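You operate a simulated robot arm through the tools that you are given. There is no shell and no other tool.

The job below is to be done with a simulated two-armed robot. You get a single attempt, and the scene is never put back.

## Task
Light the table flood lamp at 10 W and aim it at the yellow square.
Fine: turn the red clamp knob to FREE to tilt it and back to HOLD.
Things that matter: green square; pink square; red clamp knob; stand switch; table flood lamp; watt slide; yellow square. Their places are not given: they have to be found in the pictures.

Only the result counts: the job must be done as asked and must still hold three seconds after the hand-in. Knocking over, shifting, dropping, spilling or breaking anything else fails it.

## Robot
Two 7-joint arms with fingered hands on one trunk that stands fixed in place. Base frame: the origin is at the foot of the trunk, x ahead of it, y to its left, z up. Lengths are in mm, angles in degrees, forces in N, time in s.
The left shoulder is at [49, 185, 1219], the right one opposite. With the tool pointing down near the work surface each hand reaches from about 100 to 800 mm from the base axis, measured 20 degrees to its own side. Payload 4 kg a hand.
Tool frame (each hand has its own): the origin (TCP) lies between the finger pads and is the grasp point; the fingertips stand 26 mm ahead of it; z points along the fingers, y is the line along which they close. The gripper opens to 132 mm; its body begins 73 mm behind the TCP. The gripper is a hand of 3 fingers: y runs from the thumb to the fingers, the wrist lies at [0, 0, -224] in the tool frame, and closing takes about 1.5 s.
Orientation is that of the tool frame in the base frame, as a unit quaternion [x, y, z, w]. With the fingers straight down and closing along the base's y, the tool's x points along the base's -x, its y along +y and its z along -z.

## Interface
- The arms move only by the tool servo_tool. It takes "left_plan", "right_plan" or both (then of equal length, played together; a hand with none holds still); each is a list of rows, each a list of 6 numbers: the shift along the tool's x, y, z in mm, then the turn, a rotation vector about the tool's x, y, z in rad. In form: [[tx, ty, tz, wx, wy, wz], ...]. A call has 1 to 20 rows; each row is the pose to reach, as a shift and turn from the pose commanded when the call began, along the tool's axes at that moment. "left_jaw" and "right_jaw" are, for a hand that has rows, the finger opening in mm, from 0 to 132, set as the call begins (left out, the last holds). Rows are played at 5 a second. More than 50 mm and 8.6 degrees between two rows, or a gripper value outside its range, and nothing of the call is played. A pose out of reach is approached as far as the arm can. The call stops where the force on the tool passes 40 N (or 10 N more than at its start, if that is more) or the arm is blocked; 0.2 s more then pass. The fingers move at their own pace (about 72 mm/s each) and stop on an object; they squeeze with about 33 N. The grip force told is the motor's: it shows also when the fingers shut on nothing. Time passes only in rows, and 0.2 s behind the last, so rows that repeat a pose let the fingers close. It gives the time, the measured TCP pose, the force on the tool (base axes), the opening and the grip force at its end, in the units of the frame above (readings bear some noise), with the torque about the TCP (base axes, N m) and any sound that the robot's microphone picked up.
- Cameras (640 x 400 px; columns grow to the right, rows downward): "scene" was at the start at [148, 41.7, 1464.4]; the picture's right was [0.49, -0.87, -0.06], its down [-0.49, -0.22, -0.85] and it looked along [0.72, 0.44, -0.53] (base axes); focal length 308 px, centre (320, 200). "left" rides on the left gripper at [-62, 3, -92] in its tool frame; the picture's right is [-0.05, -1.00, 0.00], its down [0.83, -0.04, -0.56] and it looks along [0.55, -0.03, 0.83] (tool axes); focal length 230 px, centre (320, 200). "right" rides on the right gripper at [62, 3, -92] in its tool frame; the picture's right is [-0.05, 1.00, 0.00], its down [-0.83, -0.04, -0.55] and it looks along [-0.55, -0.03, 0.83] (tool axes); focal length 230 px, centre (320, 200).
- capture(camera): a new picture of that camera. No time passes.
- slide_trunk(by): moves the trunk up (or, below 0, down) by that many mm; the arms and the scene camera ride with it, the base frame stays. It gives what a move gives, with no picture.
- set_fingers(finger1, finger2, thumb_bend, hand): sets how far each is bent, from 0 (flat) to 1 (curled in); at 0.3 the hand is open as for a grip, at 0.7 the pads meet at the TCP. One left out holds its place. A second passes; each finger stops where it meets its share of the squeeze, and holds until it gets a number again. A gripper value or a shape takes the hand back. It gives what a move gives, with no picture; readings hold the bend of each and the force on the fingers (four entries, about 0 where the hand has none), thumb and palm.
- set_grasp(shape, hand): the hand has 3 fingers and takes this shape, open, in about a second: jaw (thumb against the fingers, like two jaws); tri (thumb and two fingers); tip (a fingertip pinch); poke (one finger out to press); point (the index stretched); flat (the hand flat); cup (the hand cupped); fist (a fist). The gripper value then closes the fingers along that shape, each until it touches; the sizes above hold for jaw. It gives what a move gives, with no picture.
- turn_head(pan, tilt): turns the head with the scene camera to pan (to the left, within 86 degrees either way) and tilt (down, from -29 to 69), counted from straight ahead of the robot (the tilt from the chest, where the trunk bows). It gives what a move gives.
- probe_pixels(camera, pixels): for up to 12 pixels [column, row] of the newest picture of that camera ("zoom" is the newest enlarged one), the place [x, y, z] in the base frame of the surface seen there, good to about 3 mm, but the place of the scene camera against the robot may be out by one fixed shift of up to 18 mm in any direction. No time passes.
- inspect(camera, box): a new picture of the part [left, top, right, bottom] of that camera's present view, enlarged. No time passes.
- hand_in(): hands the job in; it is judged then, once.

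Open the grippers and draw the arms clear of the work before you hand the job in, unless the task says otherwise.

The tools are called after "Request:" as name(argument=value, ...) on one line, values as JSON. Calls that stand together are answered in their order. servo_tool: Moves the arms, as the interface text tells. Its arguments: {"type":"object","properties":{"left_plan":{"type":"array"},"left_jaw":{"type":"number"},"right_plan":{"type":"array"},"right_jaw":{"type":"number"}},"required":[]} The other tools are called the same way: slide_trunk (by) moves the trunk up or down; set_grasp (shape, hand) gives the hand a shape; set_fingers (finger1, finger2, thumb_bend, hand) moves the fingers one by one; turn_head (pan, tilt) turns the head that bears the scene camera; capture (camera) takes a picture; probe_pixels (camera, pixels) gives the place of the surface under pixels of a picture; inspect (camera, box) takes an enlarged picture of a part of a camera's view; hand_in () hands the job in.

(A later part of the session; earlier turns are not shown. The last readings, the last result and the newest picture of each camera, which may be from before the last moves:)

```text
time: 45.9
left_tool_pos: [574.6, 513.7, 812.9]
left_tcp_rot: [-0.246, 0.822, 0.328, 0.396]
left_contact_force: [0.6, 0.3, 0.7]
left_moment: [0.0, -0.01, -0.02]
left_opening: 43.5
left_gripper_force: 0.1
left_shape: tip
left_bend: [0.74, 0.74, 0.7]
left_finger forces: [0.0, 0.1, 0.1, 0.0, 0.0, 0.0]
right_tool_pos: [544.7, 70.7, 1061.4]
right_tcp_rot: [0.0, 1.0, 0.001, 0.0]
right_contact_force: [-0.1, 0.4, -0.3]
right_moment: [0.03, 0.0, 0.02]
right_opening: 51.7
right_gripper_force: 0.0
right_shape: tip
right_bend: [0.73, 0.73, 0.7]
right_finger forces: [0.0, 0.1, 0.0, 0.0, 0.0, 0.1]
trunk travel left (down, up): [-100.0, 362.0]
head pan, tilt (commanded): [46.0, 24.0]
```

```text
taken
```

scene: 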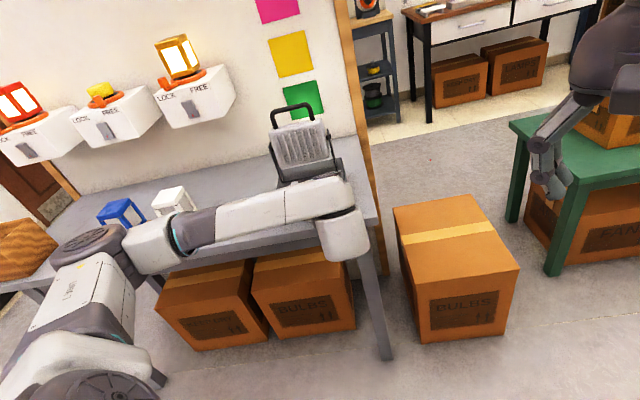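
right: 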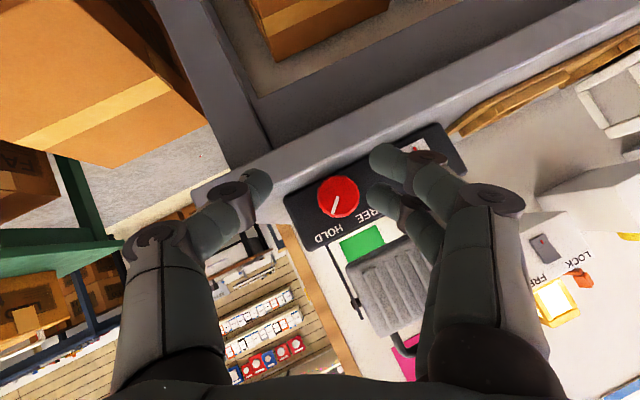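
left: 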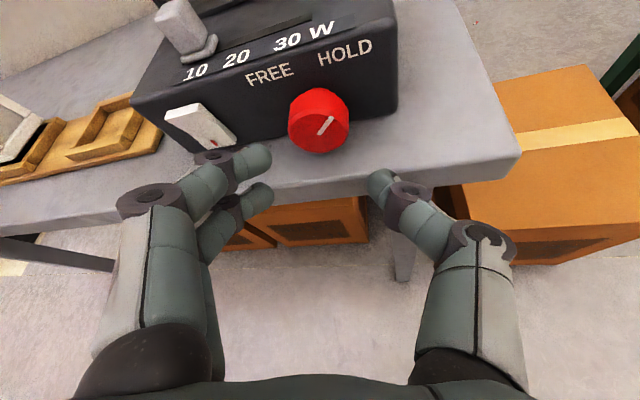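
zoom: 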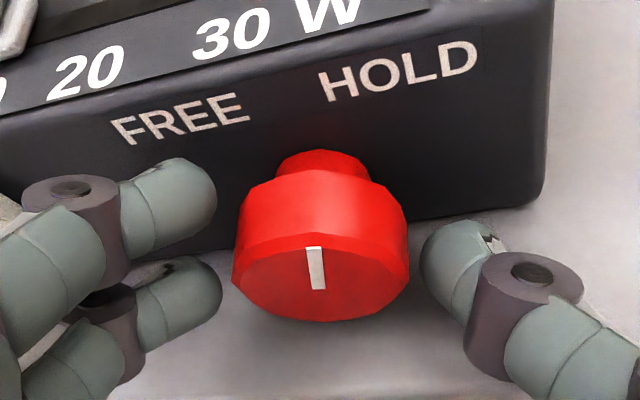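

The pointer now points nearly straight up, so 30° is done and about 60° remains. For the second stroke I'll close, then rotate -30°.

Request:
servo_tool(left_plan=[[0, 0, 0, 0, 0, 0], [0, 0, 0, 0, 0, 0], [0, 0, 0, 0, 0, 0], [0, 0, 0, 0, 0, 0], [0, 0, 0, 0, 0, 0], [0.12, 0.43, 0.07, 0.0436, 0, -0.0756], [0.24, 0.86, 0.14, 0.0873, 0, -0.1512], [0.37, 1.29, 0.21, 0.1309, 0, -0.2267], [0.49, 1.71, 0.28, 0.1745, 0, -0.3023], [0.61, 2.14, 0.35, 0.2182, 0, -0.3779], [0.73, 2.57, 0.42, 0.2618, 0, -0.4534], [0.73, 2.57, 0.42, 0.2618, 0, -0.4534]], left_jaw=10)

Request:
inspect(camera="left", box=[220, 80, 420, 240])

Request:
inspect(camera="scene", box=[240, 60, 380, 200])

```text
time: 48.5
left_tool_pos: [573.6, 516.7, 813.8]
left_tcp_rot: [-0.371, 0.78, 0.12, 0.489]
left_contact_force: [-1.4, 6.2, -1.3]
left_moment: [0.08, -0.01, 0.13]
left_opening: 27.0
left_gripper_force: 32.7
left_shape: tip
left_bend: [0.73, 0.73, 0.7]
left_finger forces: [19.0, 16.5, 0.0, 0.1, 28.0, 0.1]
right_tool_pos: [543.1, 72.5, 1061.5]
right_tcp_rot: [0.0, 1.0, -0.001, 0.0]
right_contact_force: [-0.5, 0.2, 0.1]
right_moment: [-0.02, 0.01, 0.02]
right_opening: 51.8
right_gripper_force: 0.0
right_shape: tip
right_bend: [0.73, 0.73, 0.7]
right_finger forces: [0.0, 0.0, 0.0, 0.1, 0.0, 0.0]
trunk travel left (down, up): [-100.0, 362.0]
head pan, tilt (commanded): [46.0, 24.0]
```

```text
2.50 times, centred on (320, 160) of left
```

zoom: 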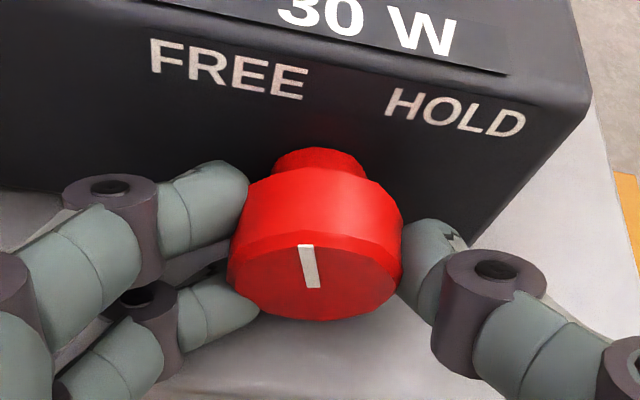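

```text
2.86 times, centred on (310, 130) of scene
```

zoom: 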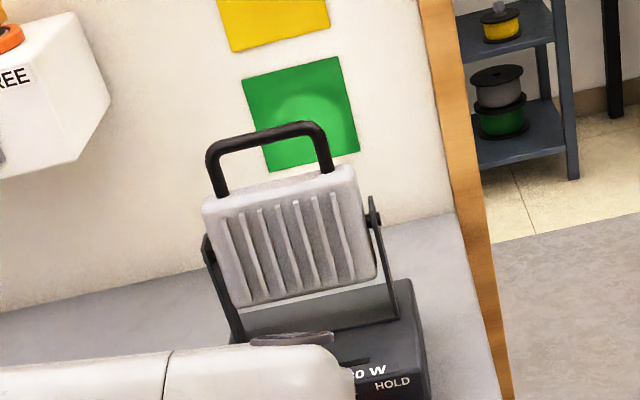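

The second stroke worked and the head hasn't moved. I'll open, return +30°, and look again before the third stroke.

Request:
servo_tool(left_plan=[[0, 0, 0, 0, 0, 0], [0, 0, 0, 0, 0, 0], [0, 0, 0, 0, 0, 0], [0.09, -0.53, 0.05, -0.0524, 0, 0.0907], [0.19, -1.06, 0.11, -0.1047, 0, 0.1814], [0.28, -1.59, 0.16, -0.1571, 0, 0.2721], [0.38, -2.12, 0.22, -0.2094, 0, 0.3628], [0.47, -2.65, 0.27, -0.2618, 0, 0.4534], [0.47, -2.65, 0.27, -0.2618, 0, 0.4534]], left_jaw=44)

Request:
inspect(camera="left", box=[220, 80, 420, 240])

Request:
inspect(camera="scene", box=[240, 60, 380, 200])

```text
time: 50.5
left_tool_pos: [574.7, 514.1, 814.3]
left_tcp_rot: [-0.246, 0.822, 0.328, 0.396]
left_contact_force: [0.3, 0.0, -0.6]
left_moment: [0.01, 0.01, -0.07]
left_opening: 43.7
left_gripper_force: 0.1
left_shape: tip
left_bend: [0.74, 0.74, 0.7]
left_finger forces: [0.0, 0.1, 0.0, 0.0, 0.0, 0.1]
right_tool_pos: [543.3, 71.8, 1061.9]
right_tcp_rot: [0.0, 1.0, 0.0, 0.0]
right_contact_force: [0.0, 0.0, 0.3]
right_moment: [-0.04, -0.05, 0.03]
right_opening: 51.8
right_gripper_force: 0.1
right_shape: tip
right_bend: [0.73, 0.73, 0.7]
right_finger forces: [0.1, 0.1, 0.1, 0.0, 0.1, 0.1]
trunk travel left (down, up): [-100.0, 362.0]
head pan, tilt (commanded): [46.0, 24.0]
```

```text
2.50 times, centred on (320, 160) of left
```

zoom: 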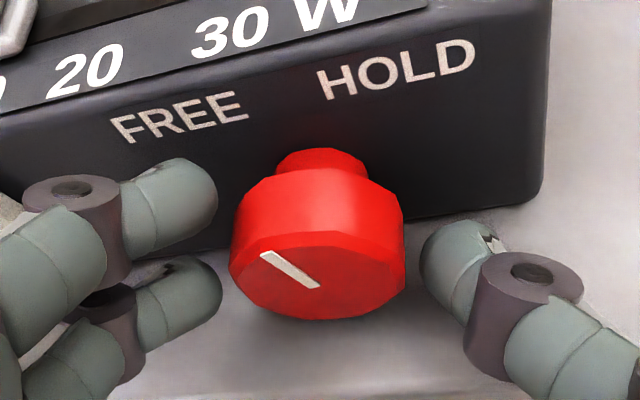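

```text
2.86 times, centred on (310, 130) of scene
```

zoom: 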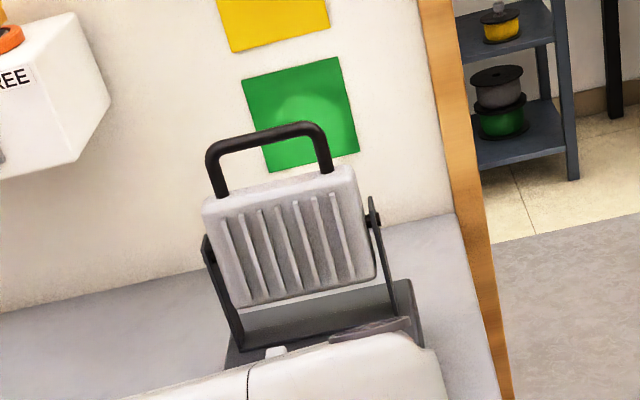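

The pointer is now about 15° left of up, heading for FREE. For the third stroke I'll close and rotate -30° again.

Request:
servo_tool(left_plan=[[0, 0, 0, 0, 0, 0], [0, 0, 0, 0, 0, 0], [0, 0, 0, 0, 0, 0], [0, 0, 0, 0, 0, 0], [0, 0, 0, 0, 0, 0], [0.12, 0.43, 0.07, 0.0436, 0, -0.0756], [0.24, 0.86, 0.14, 0.0873, 0, -0.1512], [0.37, 1.29, 0.21, 0.1309, 0, -0.2267], [0.49, 1.71, 0.28, 0.1745, 0, -0.3023], [0.61, 2.14, 0.35, 0.2182, 0, -0.3779], [0.73, 2.57, 0.42, 0.2618, 0, -0.4534], [0.73, 2.57, 0.42, 0.2618, 0, -0.4534]], left_jaw=10)

Request:
inspect(camera="left", box=[220, 80, 420, 240])

Request:
inspect(camera="scene", box=[240, 60, 380, 200])

```text
time: 53.1
left_tool_pos: [571.1, 515.4, 814.9]
left_tcp_rot: [-0.37, 0.78, 0.121, 0.49]
left_contact_force: [-3.7, 4.5, 7.0]
left_moment: [0.37, 0.14, 0.06]
left_opening: 27.9
left_gripper_force: 32.7
left_shape: tip
left_bend: [0.74, 0.73, 0.7]
left_finger forces: [19.6, 17.0, 0.1, 0.0, 27.7, 0.1]
right_tool_pos: [543.2, 71.4, 1062.6]
right_tcp_rot: [0.0, 1.0, 0.0, 0.0]
right_contact_force: [0.2, 0.5, -0.3]
right_moment: [-0.01, 0.02, 0.03]
right_opening: 51.7
right_gripper_force: 0.1
right_shape: tip
right_bend: [0.73, 0.73, 0.7]
right_finger forces: [0.0, 0.0, 0.0, 0.0, 0.0, 0.1]
trunk travel left (down, up): [-100.0, 362.0]
head pan, tilt (commanded): [46.0, 24.0]
```

```text
2.50 times, centred on (320, 160) of left
```

zoom: 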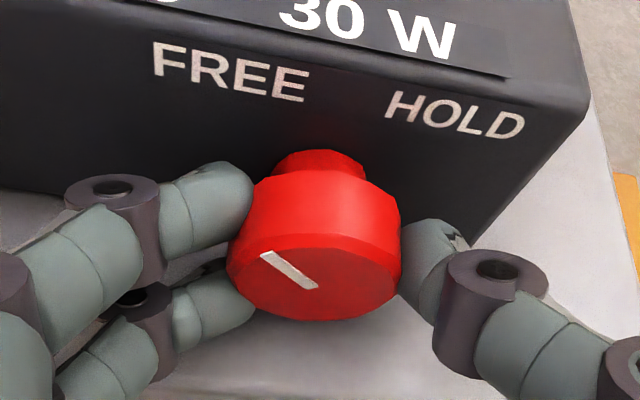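

```text
2.86 times, centred on (310, 130) of scene
```

zoom: 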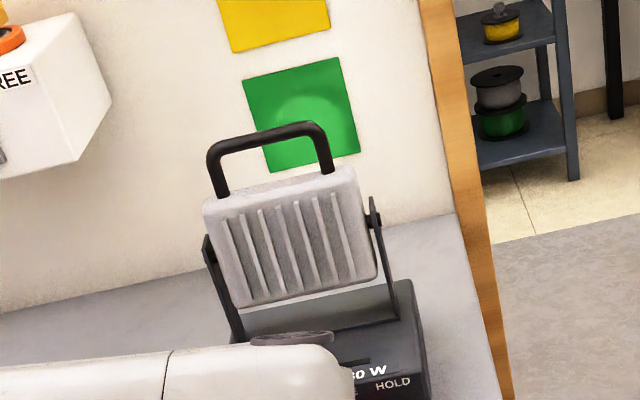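

The torque about the knob axis rose to about 0.36 N·m, which suggests the FREE stop. I'll open and back straight off along the axis to read the pointer.

Request:
servo_tool(left_plan=[[0, 0, 0, 0, 0, 0], [0, 0, 0, 0, 0, 0], [0, 0, 0, 0, 0, 0], [5, 0, -8.7, 0, 0, 0], [12, 0, -20.8, 0, 0, 0], [22, 0, -38, 0, 0, 0], [32, 0, -55.4, 0, 0, 0], [32, 0, -55.4, 0, 0, 0]], left_jaw=46)

Request:
capture(camera="left")

Request:
inspect(camera="left", box=[240, 60, 420, 180])

Request:
capture(camera="scene")

```text
time: 54.9
left_tool_pos: [527.2, 470.0, 814.4]
left_tcp_rot: [-0.37, 0.781, 0.119, 0.489]
left_contact_force: [0.8, -0.2, -0.1]
left_moment: [-0.01, -0.01, -0.04]
left_opening: 45.5
left_gripper_force: 0.0
left_shape: tip
left_bend: [0.74, 0.74, 0.7]
left_finger forces: [0.0, 0.0, 0.1, 0.1, 0.1, 0.0]
right_tool_pos: [543.9, 71.0, 1061.8]
right_tcp_rot: [0.0, 1.0, 0.0, 0.0]
right_contact_force: [-0.1, -0.7, 0.2]
right_moment: [-0.03, 0.02, 0.01]
right_opening: 51.8
right_gripper_force: 0.0
right_shape: tip
right_bend: [0.73, 0.73, 0.7]
right_finger forces: [0.0, 0.0, 0.0, 0.0, 0.1, 0.1]
trunk travel left (down, up): [-100.0, 362.0]
head pan, tilt (commanded): [46.0, 24.0]
```

```text
taken
```

left: 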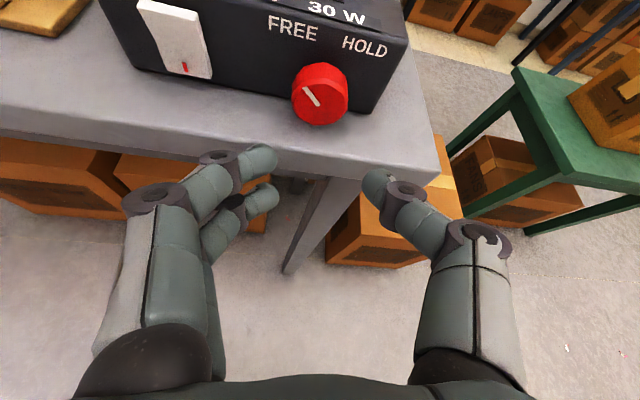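

```text
3.33 times, centred on (330, 120) of left
```

zoom: 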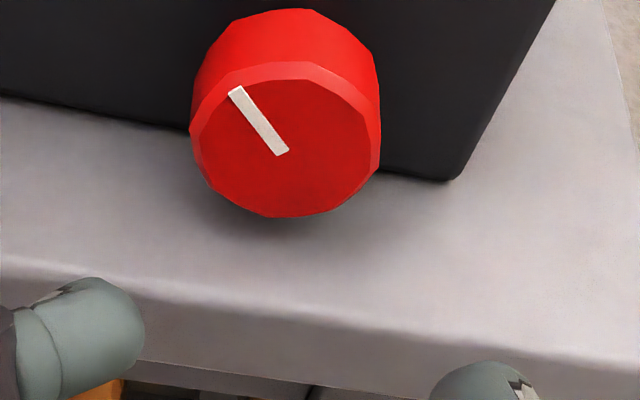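

```text
taken
```

scene: 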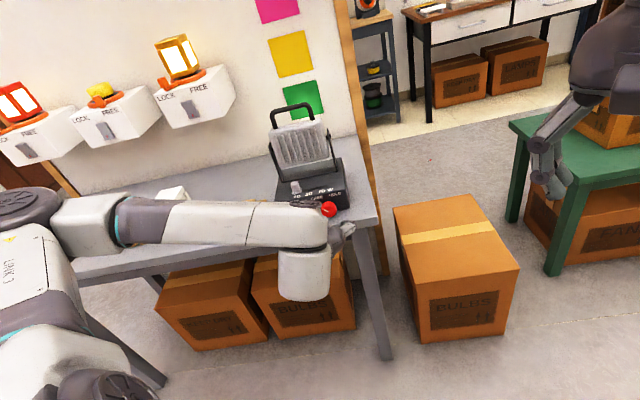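

The pointer now aims about 44° left of up, straight at FREE, and the head is holding its tilt by friction. I'll take the left hand back up to the hover above the handle, as before.

Request:
servo_tool(left_plan=[[-31.6, -4.4, -18.2, 0.0297, 0.0441, 0.1074], [-63.2, -8.8, -36.5, 0.0594, 0.0883, 0.2148], [-94.7, -13.2, -54.7, 0.0891, 0.1324, 0.3223], [-126.6, -17.6, -73.1, 0.1187, 0.1766, 0.4297], [-158, -22, -91.2, 0.1484, 0.2207, 0.5371], [-189.5, -26.4, -109.4, 0.1781, 0.2648, 0.6445], [-221.5, -29.8, -127.8, 0.2078, 0.309, 0.7519], [-253.1, -33.2, -146.1, 0.2375, 0.3531, 0.8594], [-265.4, -30.7, -125.9, 0.2672, 0.3973, 0.9668], [-277.6, -28.1, -105.6, 0.2969, 0.4414, 1.0742], [-289.9, -25.6, -85.2, 0.3266, 0.4855, 1.1816], [-302.2, -23, -64.9, 0.3562, 0.5297, 1.289], [-314.4, -20.5, -44.6, 0.3859, 0.5738, 1.3965], [-326.7, -17.8, -24.3, 0.4156, 0.618, 1.5039], [-338.9, -15.1, -4, 0.4453, 0.6621, 1.6113], [-338.9, -15.1, -4, 0.4453, 0.6621, 1.6113]], left_jaw=60)

Request:
capture(camera="left")

Request:
capture(camera="scene")

```text
time: 58.3
left_tool_pos: [616.8, 611.7, 1109.6]
left_tcp_rot: [0.377, 0.91, 0.16, 0.067]
left_contact_force: [0.1, 0.3, 0.9]
left_moment: [0.01, 0.02, -0.02]
left_opening: 59.6
left_gripper_force: 0.1
left_shape: tip
left_bend: [0.73, 0.73, 0.7]
left_finger forces: [0.0, 0.0, 0.1, 0.0, 0.0, 0.1]
right_tool_pos: [544.3, 70.8, 1063.1]
right_tcp_rot: [0.001, 1.0, 0.0, 0.0]
right_contact_force: [-0.8, -0.5, 0.2]
right_moment: [-0.02, -0.03, -0.02]
right_opening: 51.9
right_gripper_force: 0.0
right_shape: tip
right_bend: [0.73, 0.73, 0.7]
right_finger forces: [0.1, 0.0, 0.1, 0.0, 0.0, 0.0]
trunk travel left (down, up): [-100.0, 362.0]
head pan, tilt (commanded): [46.0, 24.0]
```

```text
taken
```

left: 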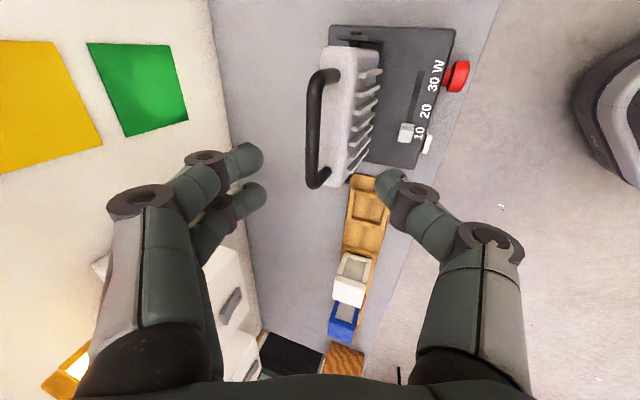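

```text
taken
```

scene: 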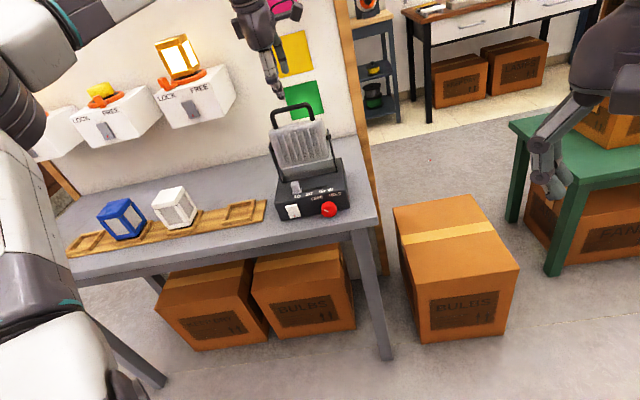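

The head looks about the same. I'll probe the bar again to be sure it hasn't sagged since FREE.

Request:
probe_pixels(camera="left", pixels=[[312, 100], [311, 130], [310, 160], [316, 130], [306, 130], [345, 100], [360, 55], [345, 170], [330, 60], [325, 180]])

Request:
inspect(camera="left", box=[270, 10, 480, 220])

Request:
inspect(camera="scene", box=[250, 70, 370, 230])

```text
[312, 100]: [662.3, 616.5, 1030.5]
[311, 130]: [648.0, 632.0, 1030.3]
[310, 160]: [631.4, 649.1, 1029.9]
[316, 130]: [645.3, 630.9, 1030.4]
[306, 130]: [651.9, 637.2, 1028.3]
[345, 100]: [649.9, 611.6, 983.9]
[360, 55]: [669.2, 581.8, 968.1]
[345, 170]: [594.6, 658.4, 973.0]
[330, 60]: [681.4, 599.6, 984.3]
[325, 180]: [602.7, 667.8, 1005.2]
```

```text
1.90 times, centred on (375, 115) of left
```

zoom: 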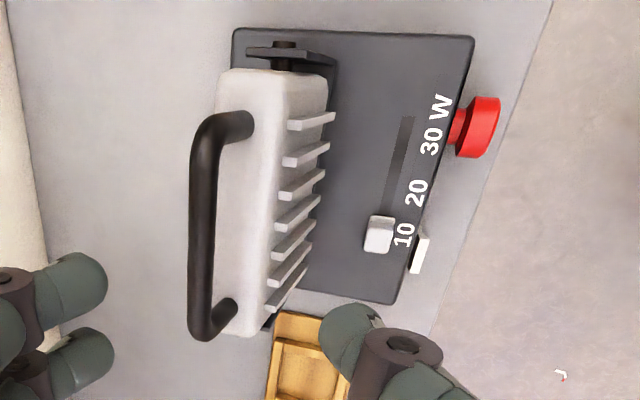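

```text
2.50 times, centred on (310, 150) of scene
```

zoom: 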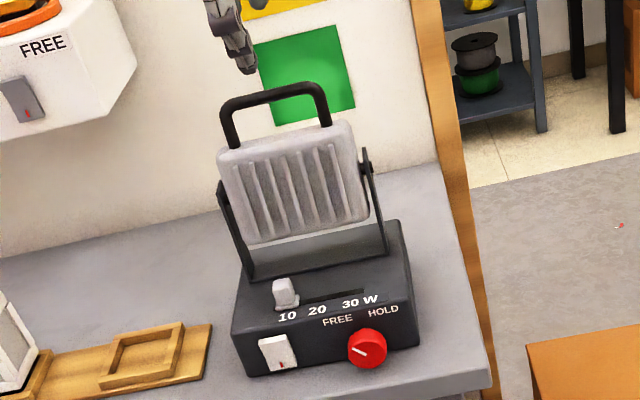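

The bar is still at n≈906, z≈1025 and the knob pointer reads FREE. I'll descend onto the handle and close on the bar.

Request:
servo_tool(left_plan=[[0, 2, 20, 0, 0, 0], [0, 4, 40, 0, 0, 0], [0, 5.5, 58, 0, 0, 0], [0, 6.5, 71, 0, 0, 0], [0, 7.2, 82, 0, 0, 0], [0, 7.2, 82, 0, 0, 0]])

Request:
servo_tool(left_plan=[[0, 0, 0, 0, 0, 0], [0, 0, 0, 0, 0, 0], [0, 0, 0, 0, 0, 0], [0, 0, 0, 0, 0, 0], [0, 0, 0, 0, 0, 0], [0, 0, 0, 0, 0, 0]], left_jaw=5)

Request:
capture(camera="left")

Request:
capture(camera="scene")

```text
time: 59.7
left_tool_pos: [642.1, 637.7, 1032.1]
left_tcp_rot: [0.376, 0.91, 0.16, 0.066]
left_contact_force: [-0.4, -0.6, 0.2]
left_moment: [-0.02, -0.01, -0.03]
left_opening: 59.5
left_gripper_force: 0.1
left_shape: tip
left_bend: [0.73, 0.73, 0.7]
left_finger forces: [0.1, 0.1, 0.0, 0.0, 0.0, 0.1]
right_tool_pos: [544.6, 71.3, 1062.1]
right_tcp_rot: [0.001, 1.0, 0.0, 0.0]
right_contact_force: [-0.9, -0.9, 0.4]
right_moment: [0.01, 0.0, -0.03]
right_opening: 51.8
right_gripper_force: 0.0
right_shape: tip
right_bend: [0.73, 0.73, 0.7]
right_finger forces: [0.0, 0.0, 0.0, 0.1, 0.0, 0.1]
trunk travel left (down, up): [-100.0, 362.0]
head pan, tilt (commanded): [46.0, 24.0]
```

```text
time: 61.1
left_tool_pos: [643.6, 637.1, 1033.2]
left_tcp_rot: [0.377, 0.909, 0.161, 0.066]
left_contact_force: [-1.0, -1.4, -1.2]
left_moment: [-0.05, 0.02, -0.01]
left_opening: 5.8
left_gripper_force: 0.0
left_shape: tip
left_bend: [0.71, 0.71, 0.7]
left_finger forces: [0.1, 0.1, 0.0, 0.0, 1.8, 0.0]
right_tool_pos: [544.8, 71.3, 1062.9]
right_tcp_rot: [0.0, 1.0, 0.0, 0.0]
right_contact_force: [-0.1, 0.0, 0.1]
right_moment: [-0.01, 0.0, 0.01]
right_opening: 51.8
right_gripper_force: 0.1
right_shape: tip
right_bend: [0.73, 0.73, 0.7]
right_finger forces: [0.0, 0.0, 0.0, 0.0, 0.0, 0.0]
trunk travel left (down, up): [-100.0, 362.0]
head pan, tilt (commanded): [46.0, 24.0]
```

```text
taken
```

left: 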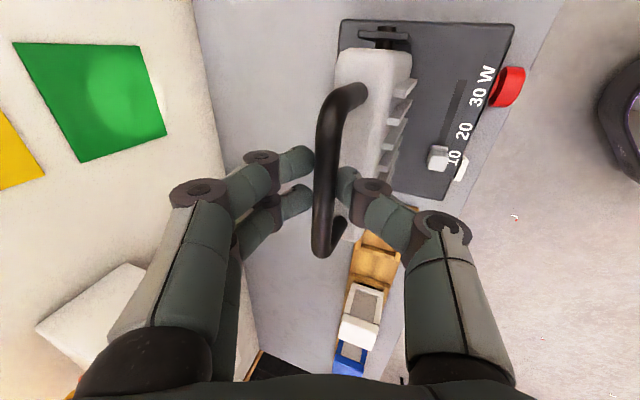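

```text
taken
```

scene: 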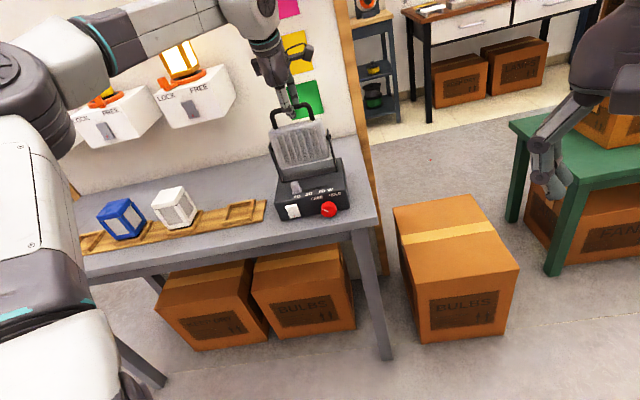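

The fingers lie on both sides of the bar (tips at 300 and 350 px), but the commanded opening of 5 was reached just short of a real squeeze. I'll close fully.

Request:
servo_tool(left_plan=[[0, 0, 0, 0, 0, 0], [0, 0, 0, 0, 0, 0], [0, 0, 0, 0, 0, 0], [0, 0, 0, 0, 0, 0]], left_jaw=0)

Request:
inspect(camera="left", box=[230, 60, 430, 260])

```text
time: 62.1
left_tool_pos: [643.3, 638.3, 1029.9]
left_tcp_rot: [0.377, 0.91, 0.158, 0.065]
left_contact_force: [-0.8, -2.8, -14.5]
left_moment: [-0.02, 0.02, 0.02]
left_opening: 0.0
left_gripper_force: 32.9
left_shape: tip
left_bend: [0.67, 0.67, 0.72]
left_finger forces: [11.7, 11.7, 0.1, 0.0, 30.2, 0.0]
right_tool_pos: [544.6, 73.0, 1060.2]
right_tcp_rot: [0.0, 1.0, 0.0, -0.001]
right_contact_force: [0.6, 0.1, 0.3]
right_moment: [0.02, 0.02, 0.01]
right_opening: 51.6
right_gripper_force: 0.0
right_shape: tip
right_bend: [0.73, 0.73, 0.7]
right_finger forces: [0.1, 0.0, 0.1, 0.1, 0.0, 0.1]
trunk travel left (down, up): [-100.0, 362.0]
head pan, tilt (commanded): [46.0, 24.0]
```

```text
2.00 times, centred on (330, 160) of left
```

zoom: 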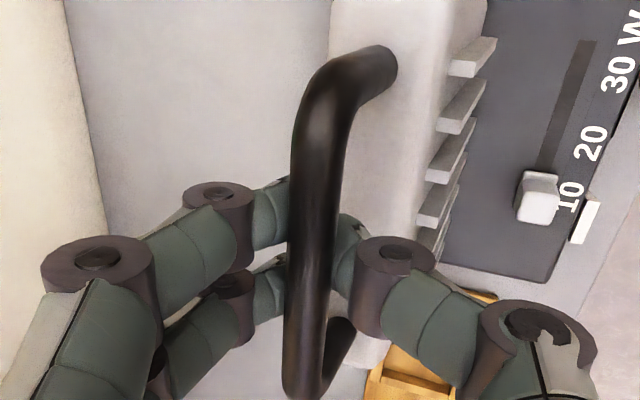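

The grip is on, but the tool is being pulled down with 14.5 N because the tips wedge under the bar. I'll open a little, raise the hand 6 mm and re-close for a centred pinch.

Request:
servo_tool(left_plan=[[0, 0, 0, 0, 0, 0], [0, 0, 0, 0, 0, 0], [0, 1, -3, 0, 0, 0], [0, 2, -6, 0, 0, 0], [0, 2, -6, 0, 0, 0]], left_jaw=25)

Request:
servo_tool(left_plan=[[0, 0, 0, 0, 0, 0], [0, 0, 0, 0, 0, 0], [0, 0, 0, 0, 0, 0], [0, 0, 0, 0, 0, 0], [0, 0, 0, 0, 0, 0]], left_jaw=0)

Request:
inspect(camera="left", box=[230, 60, 430, 260])

```text
time: 63.3
left_tool_pos: [644.0, 637.1, 1037.4]
left_tcp_rot: [0.377, 0.91, 0.16, 0.067]
left_contact_force: [-0.7, -0.3, 0.9]
left_moment: [-0.03, 0.01, 0.0]
left_opening: 24.6
left_gripper_force: 0.0
left_shape: tip
left_bend: [0.73, 0.73, 0.7]
left_finger forces: [0.0, 0.1, 0.1, 0.0, 0.0, 0.0]
right_tool_pos: [544.7, 72.5, 1062.7]
right_tcp_rot: [0.0, 1.0, 0.0, 0.0]
right_contact_force: [0.2, -0.7, -0.3]
right_moment: [0.01, 0.02, -0.02]
right_opening: 51.6
right_gripper_force: 0.1
right_shape: tip
right_bend: [0.73, 0.73, 0.7]
right_finger forces: [0.0, 0.1, 0.1, 0.0, 0.0, 0.0]
trunk travel left (down, up): [-100.0, 362.0]
head pan, tilt (commanded): [46.0, 24.0]
```

```text
time: 64.5
left_tool_pos: [643.7, 637.6, 1038.2]
left_tcp_rot: [0.377, 0.91, 0.16, 0.066]
left_contact_force: [-0.2, 0.1, -3.6]
left_moment: [0.02, -0.02, 0.02]
left_opening: 5.8
left_gripper_force: 33.0
left_shape: tip
left_bend: [0.69, 0.69, 0.7]
left_finger forces: [14.3, 14.4, 0.0, 0.1, 30.1, 0.0]
right_tool_pos: [545.1, 71.7, 1061.2]
right_tcp_rot: [0.0, 1.0, 0.0, -0.001]
right_contact_force: [0.5, -0.1, 0.8]
right_moment: [0.01, 0.0, -0.01]
right_opening: 51.5
right_gripper_force: 0.0
right_shape: tip
right_bend: [0.73, 0.73, 0.7]
right_finger forces: [0.1, 0.0, 0.0, 0.1, 0.0, 0.0]
trunk travel left (down, up): [-100.0, 362.0]
head pan, tilt (commanded): [46.0, 24.0]
```

```text
2.00 times, centred on (330, 160) of left
```

zoom: 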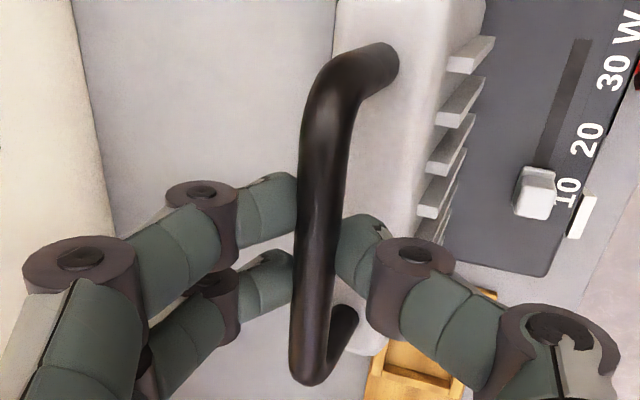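

The pinch is now well centred (14+14 against 30 N, almost no vertical load). I'll tilt the head by 10° toward the robot, along an arc about the pivot at n≈890, z≈942, and watch forces and head.

Request:
servo_tool(left_plan=[[0, -3.75, -2, -0.0436, 0, 0], [0, -7.6, -3.85, -0.0873, 0, 0], [0, -11.5, -5.5, -0.1309, 0, 0], [0, -15.5, -7, -0.1745, 0, 0], [0, -15.5, -7, -0.1745, 0, 0]])

Request:
capture(camera="scene")

Request:
capture(camera="left")

```text
time: 65.7
left_tool_pos: [632.7, 626.4, 1037.9]
left_tcp_rot: [0.37, 0.893, 0.237, 0.099]
left_contact_force: [1.5, 0.0, -11.5]
left_moment: [-0.05, 0.04, 0.0]
left_opening: 5.9
left_gripper_force: 33.1
left_shape: tip
left_bend: [0.69, 0.69, 0.7]
left_finger forces: [14.4, 14.3, 0.0, 0.0, 32.4, 0.0]
right_tool_pos: [546.4, 72.6, 1060.9]
right_tcp_rot: [0.0, 1.0, 0.0, 0.0]
right_contact_force: [0.5, 0.4, 1.1]
right_moment: [0.0, 0.01, 0.0]
right_opening: 51.8
right_gripper_force: 0.1
right_shape: tip
right_bend: [0.73, 0.73, 0.7]
right_finger forces: [0.0, 0.0, 0.0, 0.0, 0.0, 0.1]
trunk travel left (down, up): [-100.0, 362.0]
head pan, tilt (commanded): [46.0, 24.0]
```

```text
taken
```

scene: 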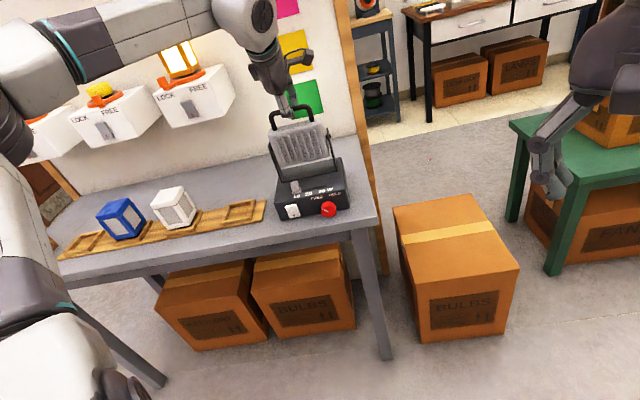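

```text
taken
```

left: 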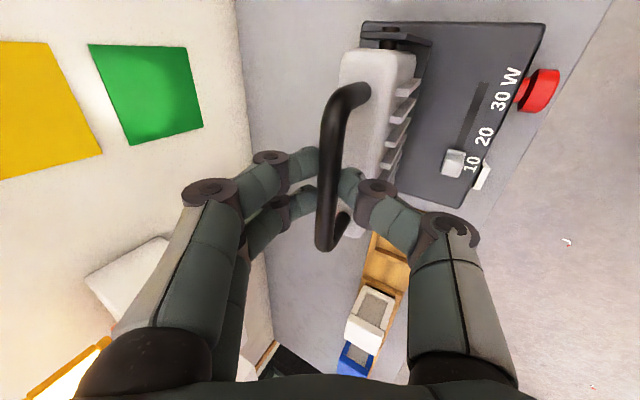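

The head follows. I'll zoom at the wall in the left view to find the beam spot.

Request:
inspect(camera="left", box=[0, 0, 260, 200])

Request:
inspect(camera="scene", box=[250, 0, 370, 150])

```text
2.00 times, centred on (130, 100) of left
```

zoom: 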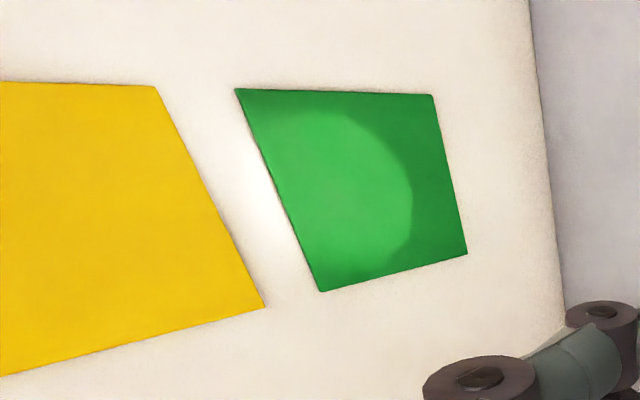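

```text
2.67 times, centred on (310, 75) of scene
```

zoom: 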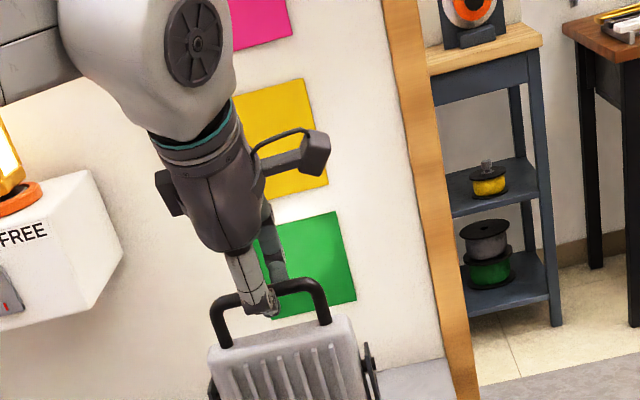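

The spot's edge is clearly visible on the green square. I'll probe its boundary to find its centre and radius.

Request:
inspect(camera="left", box=[60, 30, 220, 155])

Request:
probe_pixels(camera="left", pixels=[[167, 100], [160, 75], [144, 58], [125, 58], [162, 125], [90, 45], [187, 48], [203, 127], [130, 144], [100, 155], [60, 45], [5, 45]])

```text
3.20 times, centred on (140, 92) of left
```

zoom: 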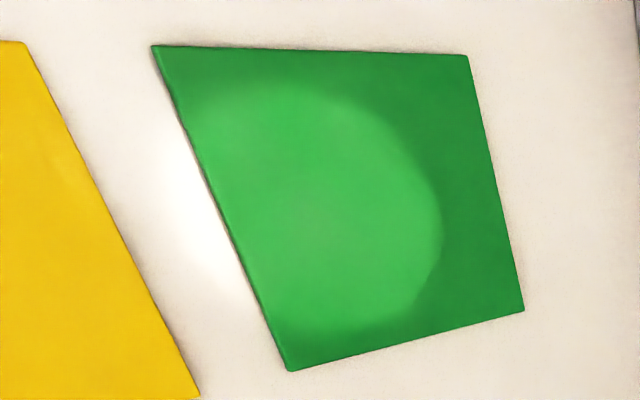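

```text
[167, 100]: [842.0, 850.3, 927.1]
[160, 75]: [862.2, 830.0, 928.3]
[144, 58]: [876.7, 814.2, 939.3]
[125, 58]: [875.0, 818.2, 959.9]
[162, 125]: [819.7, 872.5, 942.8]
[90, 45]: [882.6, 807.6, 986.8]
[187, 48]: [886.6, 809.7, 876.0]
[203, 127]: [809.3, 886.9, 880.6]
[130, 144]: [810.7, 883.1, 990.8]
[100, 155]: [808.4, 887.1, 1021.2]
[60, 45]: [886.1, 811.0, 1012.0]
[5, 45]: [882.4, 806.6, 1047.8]
```

I'll probe the sharper boundary points read from this zoom.

Request:
probe_pixels(camera="zoom", pixels=[[442, 230], [425, 175], [385, 120], [330, 95], [270, 82], [215, 92], [428, 280], [385, 325], [330, 340], [155, 200], [185, 260], [235, 300]])

```text
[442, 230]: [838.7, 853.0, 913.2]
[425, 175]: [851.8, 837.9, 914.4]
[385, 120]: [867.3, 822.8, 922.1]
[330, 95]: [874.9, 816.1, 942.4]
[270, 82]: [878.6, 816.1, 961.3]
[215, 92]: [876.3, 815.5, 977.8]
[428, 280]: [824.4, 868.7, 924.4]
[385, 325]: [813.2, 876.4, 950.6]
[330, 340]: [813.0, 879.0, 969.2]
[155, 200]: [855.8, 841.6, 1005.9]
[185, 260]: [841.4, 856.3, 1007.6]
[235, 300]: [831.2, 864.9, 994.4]
```

The spot is centred at about z=962, u≈-1, with radius ≈46 mm. The yellow centre is near z≈1070, so about 19–20° more tilt is needed. I'll go another 10° with a corrected pivot (n≈900) and re-check.

Request:
servo_tool(left_plan=[[0, -0.4, 2.6, 0, 0, 0], [0, -4.25, 1, -0.0436, 0, 0], [0, -8.16, -0.45, -0.0873, 0, 0], [0, -12.1, -1.74, -0.1309, 0, 0], [0, -16.1, -2.85, -0.1745, 0, 0], [0, -16.1, -2.85, -0.1745, 0, 0]])

Request:
capture(camera="left")

Request:
capture(camera="scene")

```text
time: 67.1
left_tool_pos: [620.9, 615.3, 1033.7]
left_tcp_rot: [0.36, 0.869, 0.315, 0.13]
left_contact_force: [2.6, 0.6, -5.1]
left_moment: [-0.06, -0.01, -0.05]
left_opening: 5.8
left_gripper_force: 33.3
left_shape: tip
left_bend: [0.69, 0.69, 0.7]
left_finger forces: [15.3, 15.0, 0.0, 0.1, 30.8, 0.1]
right_tool_pos: [544.8, 71.8, 1061.0]
right_tcp_rot: [0.0, 1.0, 0.0, 0.0]
right_contact_force: [0.0, 1.0, 0.7]
right_moment: [0.03, 0.02, -0.03]
right_opening: 51.6
right_gripper_force: 0.0
right_shape: tip
right_bend: [0.73, 0.73, 0.7]
right_finger forces: [0.0, 0.0, 0.1, 0.1, 0.0, 0.1]
trunk travel left (down, up): [-100.0, 362.0]
head pan, tilt (commanded): [46.0, 24.0]
```

```text
taken
```

left: 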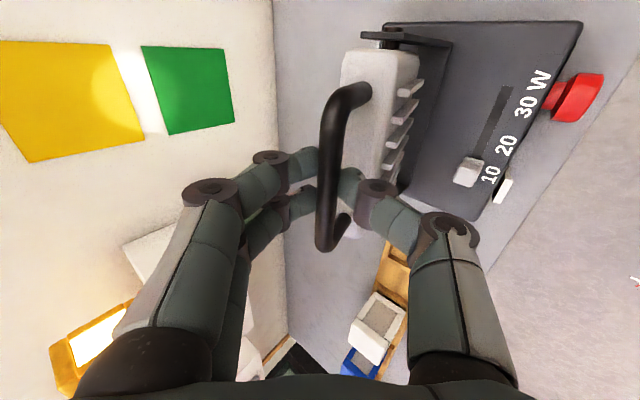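

```text
taken
```

scene: 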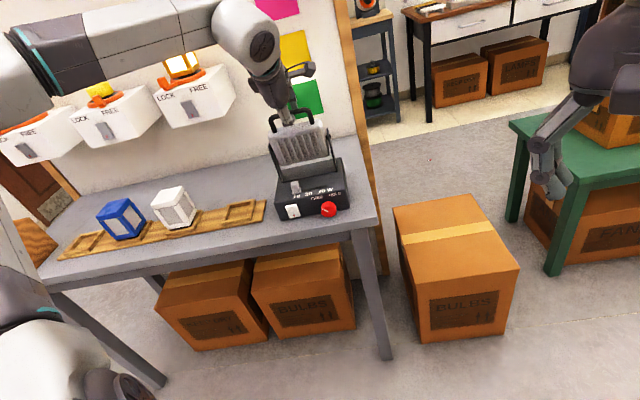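

The spot now straddles the gap between green and yellow. I'll zoom in and measure where its upper edge lies on yellow.

Request:
inspect(camera="left", box=[0, 30, 240, 180])

Request:
probe_pixels(camera="zoom", pixels=[[240, 130], [240, 165], [255, 95], [270, 215], [300, 60], [385, 55], [20, 45], [290, 40], [75, 350], [380, 290], [480, 140], [450, 120]])

```text
2.67 times, centred on (120, 105) of left
```

zoom: 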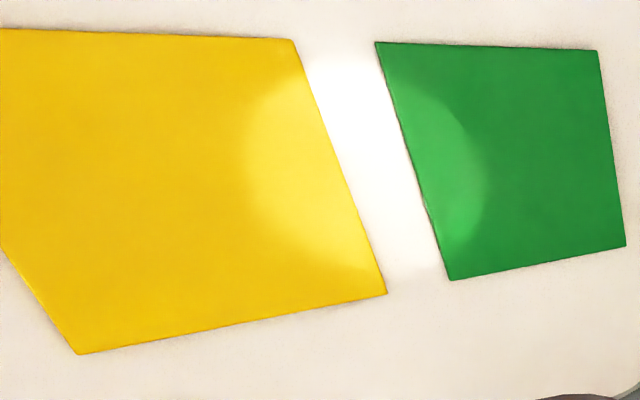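

```text
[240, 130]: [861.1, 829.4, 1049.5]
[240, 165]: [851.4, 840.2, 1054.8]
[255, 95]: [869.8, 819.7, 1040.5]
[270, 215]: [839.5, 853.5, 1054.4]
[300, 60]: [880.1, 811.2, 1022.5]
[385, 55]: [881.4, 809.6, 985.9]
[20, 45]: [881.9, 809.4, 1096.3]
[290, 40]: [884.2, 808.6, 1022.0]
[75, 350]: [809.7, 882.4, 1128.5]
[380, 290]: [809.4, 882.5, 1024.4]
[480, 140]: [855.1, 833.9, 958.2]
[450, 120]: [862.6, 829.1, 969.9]
```

The spot is now centred at about z=1006, and the yellow square spans z 1022–1127 with its centre at 1074. I'll tilt another 12.5° and measure again.

Request:
servo_tool(left_plan=[[0, -3.8, -1.6, -0.0436, 0, 0], [0, -7.7, -3.1, -0.0873, 0, 0], [0, -11.6, -4.4, -0.1309, 0, 0], [0, -15.6, -5.5, -0.1745, 0, 0], [0, -19.7, -6.5, -0.2182, 0, 0], [0, -19.7, -6.5, -0.2182, 0, 0]])

Request:
capture(camera="left")

Request:
inspect(camera="left", box=[0, 30, 280, 200])

Request:
capture(camera="scene")

```text
time: 68.5
left_tool_pos: [607.6, 600.8, 1027.4]
left_tcp_rot: [0.343, 0.829, 0.408, 0.169]
left_contact_force: [2.3, 1.9, -2.2]
left_moment: [0.01, 0.05, 0.0]
left_opening: 5.9
left_gripper_force: 32.8
left_shape: tip
left_bend: [0.69, 0.69, 0.71]
left_finger forces: [15.6, 15.5, 0.1, 0.1, 30.2, 0.0]
right_tool_pos: [545.1, 71.7, 1061.7]
right_tcp_rot: [0.0, 1.0, 0.0, 0.0]
right_contact_force: [-0.5, -0.5, 0.6]
right_moment: [0.0, 0.0, -0.03]
right_opening: 51.6
right_gripper_force: 0.1
right_shape: tip
right_bend: [0.73, 0.73, 0.7]
right_finger forces: [0.0, 0.1, 0.0, 0.0, 0.1, 0.1]
trunk travel left (down, up): [-100.0, 362.0]
head pan, tilt (commanded): [46.0, 24.0]
```

```text
taken
```

left: 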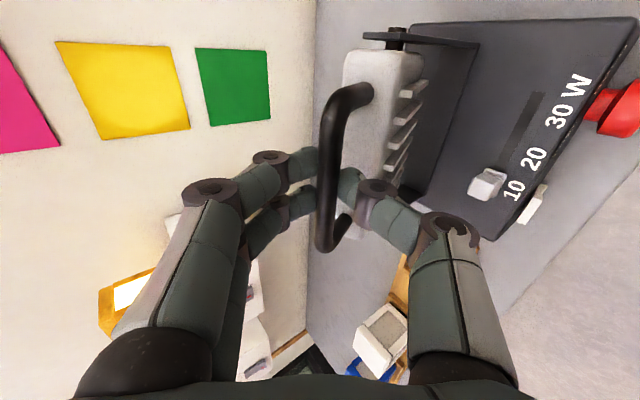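

```text
2.29 times, centred on (140, 115) of left
```

zoom: 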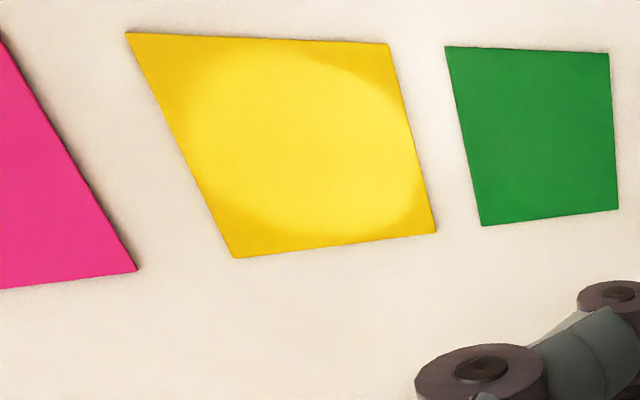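

```text
taken
```

scene: 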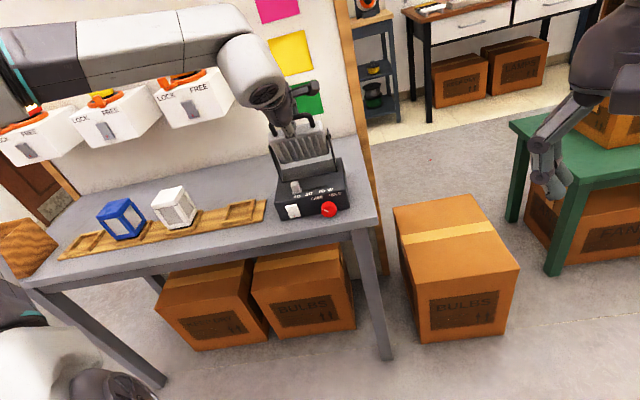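

The spot now sits almost squarely on the yellow square. I'll zoom closer to measure the centring.

Request:
inspect(camera="left", box=[50, 35, 200, 145])

Request:
inspect(camera="scene", box=[250, 20, 330, 90])

```text
3.64 times, centred on (125, 90) of left
```

zoom: 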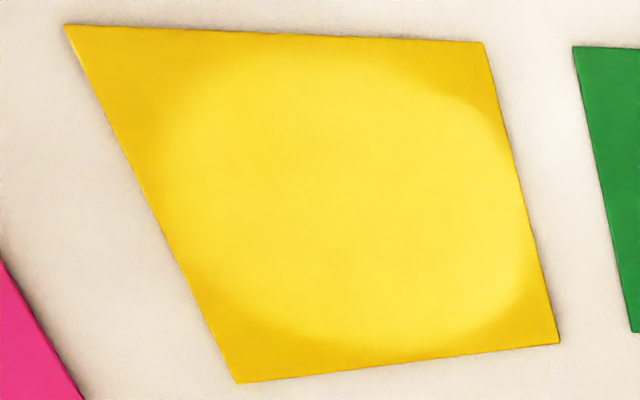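

```text
5.71 times, centred on (290, 55) of scene
```

zoom: 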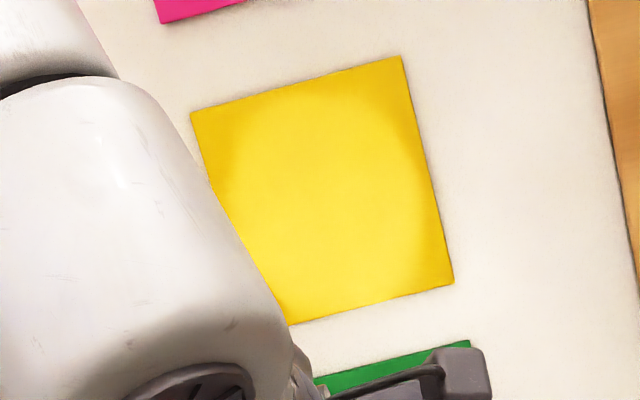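

I'll take the left zoom again and probe the spot's boundary along its vertical extent.

Request:
inspect(camera="left", box=[50, 35, 200, 145])

Request:
probe_pixels(camera="zoom", pixels=[[160, 150], [180, 110], [230, 70], [300, 55], [185, 220], [240, 290], [330, 340], [460, 100], [500, 160], [525, 230], [525, 290], [420, 340]])

Request:
probe_pixels(camera="zoom", pixels=[[68, 27], [483, 45], [557, 340], [240, 380], [150, 180], [170, 180], [535, 240]])

```text
3.64 times, centred on (125, 90) of left
```

zoom: 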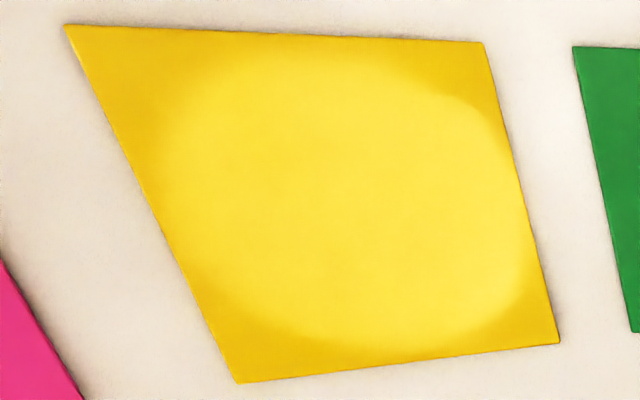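

```text
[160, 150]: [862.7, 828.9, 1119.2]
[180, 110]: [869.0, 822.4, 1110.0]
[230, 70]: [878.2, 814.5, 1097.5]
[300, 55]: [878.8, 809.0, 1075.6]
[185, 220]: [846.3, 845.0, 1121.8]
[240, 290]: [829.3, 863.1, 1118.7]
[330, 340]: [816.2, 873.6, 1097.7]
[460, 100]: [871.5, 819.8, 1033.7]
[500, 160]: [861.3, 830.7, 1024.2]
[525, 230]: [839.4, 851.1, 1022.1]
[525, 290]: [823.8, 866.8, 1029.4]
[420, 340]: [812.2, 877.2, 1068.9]
```

```text
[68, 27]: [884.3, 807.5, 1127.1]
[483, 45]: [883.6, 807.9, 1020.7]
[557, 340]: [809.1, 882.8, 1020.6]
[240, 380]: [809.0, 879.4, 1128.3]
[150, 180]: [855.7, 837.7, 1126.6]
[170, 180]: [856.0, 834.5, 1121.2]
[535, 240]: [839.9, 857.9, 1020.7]
```

The spot centre is at about z=1070, u≈+1, against the yellow centre at z=1074. I'll nudge it 1° more and then open the fingers gently to see if the head stays.

Request:
servo_tool(left_plan=[[0, -0.8, -0.35, -0.009, 0, 0], [0, -1.5, -0.7, -0.0175, 0, 0], [0, -1.5, -0.7, -0.0175, 0, 0]])

Request:
inspect(camera="left", box=[50, 35, 200, 145])

Request:
servo_tool(left_plan=[[0, 0, 0, 0, 0, 0], [0, 0, 0, 0, 0, 0], [0, 0, 0, 0, 0, 0], [0, 0, 0, 0, 0, 0]], left_jaw=40)

Request:
inspect(camera="left", box=[50, 35, 200, 145])

Request:
capture(camera="left")

```text
time: 69.3
left_tool_pos: [606.6, 599.8, 1025.4]
left_tcp_rot: [0.342, 0.826, 0.415, 0.172]
left_contact_force: [2.0, 1.0, -1.2]
left_moment: [-0.03, -0.01, -0.01]
left_opening: 5.9
left_gripper_force: 33.0
left_shape: tip
left_bend: [0.69, 0.69, 0.71]
left_finger forces: [15.8, 15.6, 0.0, 0.0, 30.1, 0.0]
right_tool_pos: [544.8, 71.7, 1061.5]
right_tcp_rot: [0.0, 1.0, 0.0, -0.002]
right_contact_force: [-0.5, 0.2, -0.3]
right_moment: [0.03, 0.0, 0.0]
right_opening: 51.6
right_gripper_force: 0.1
right_shape: tip
right_bend: [0.73, 0.73, 0.7]
right_finger forces: [0.1, 0.0, 0.0, 0.0, 0.0, 0.0]
trunk travel left (down, up): [-100.0, 362.0]
head pan, tilt (commanded): [46.0, 24.0]
```

```text
3.64 times, centred on (125, 90) of left
```

zoom: 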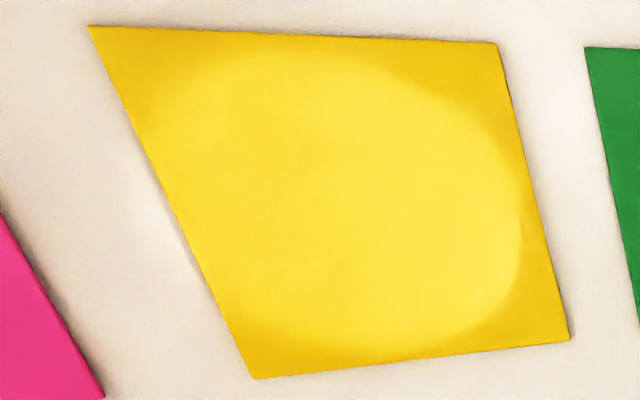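

```text
time: 70.3
left_tool_pos: [605.4, 600.7, 1025.7]
left_tcp_rot: [0.341, 0.825, 0.416, 0.172]
left_contact_force: [0.1, -1.6, -0.4]
left_moment: [0.03, -0.01, -0.02]
left_opening: 39.6
left_gripper_force: 0.0
left_shape: tip
left_bend: [0.74, 0.74, 0.7]
left_finger forces: [0.0, 0.1, 0.1, 0.0, 0.1, 0.0]
right_tool_pos: [544.0, 72.1, 1061.7]
right_tcp_rot: [0.0, 1.0, -0.001, 0.0]
right_contact_force: [0.8, -0.2, -0.4]
right_moment: [-0.04, -0.01, 0.01]
right_opening: 51.6
right_gripper_force: 0.1
right_shape: tip
right_bend: [0.73, 0.73, 0.7]
right_finger forces: [0.0, 0.1, 0.1, 0.0, 0.1, 0.0]
trunk travel left (down, up): [-100.0, 362.0]
head pan, tilt (commanded): [46.0, 24.0]
```

```text
3.64 times, centred on (125, 90) of left
```

zoom: 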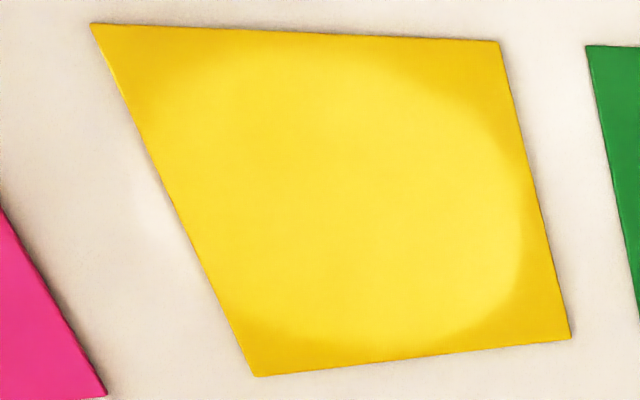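

```text
taken
```

left: 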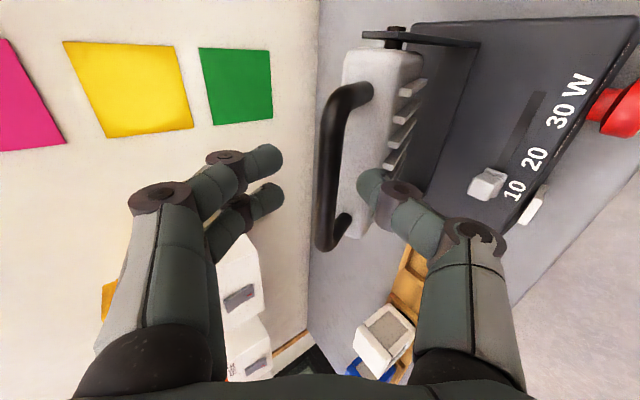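

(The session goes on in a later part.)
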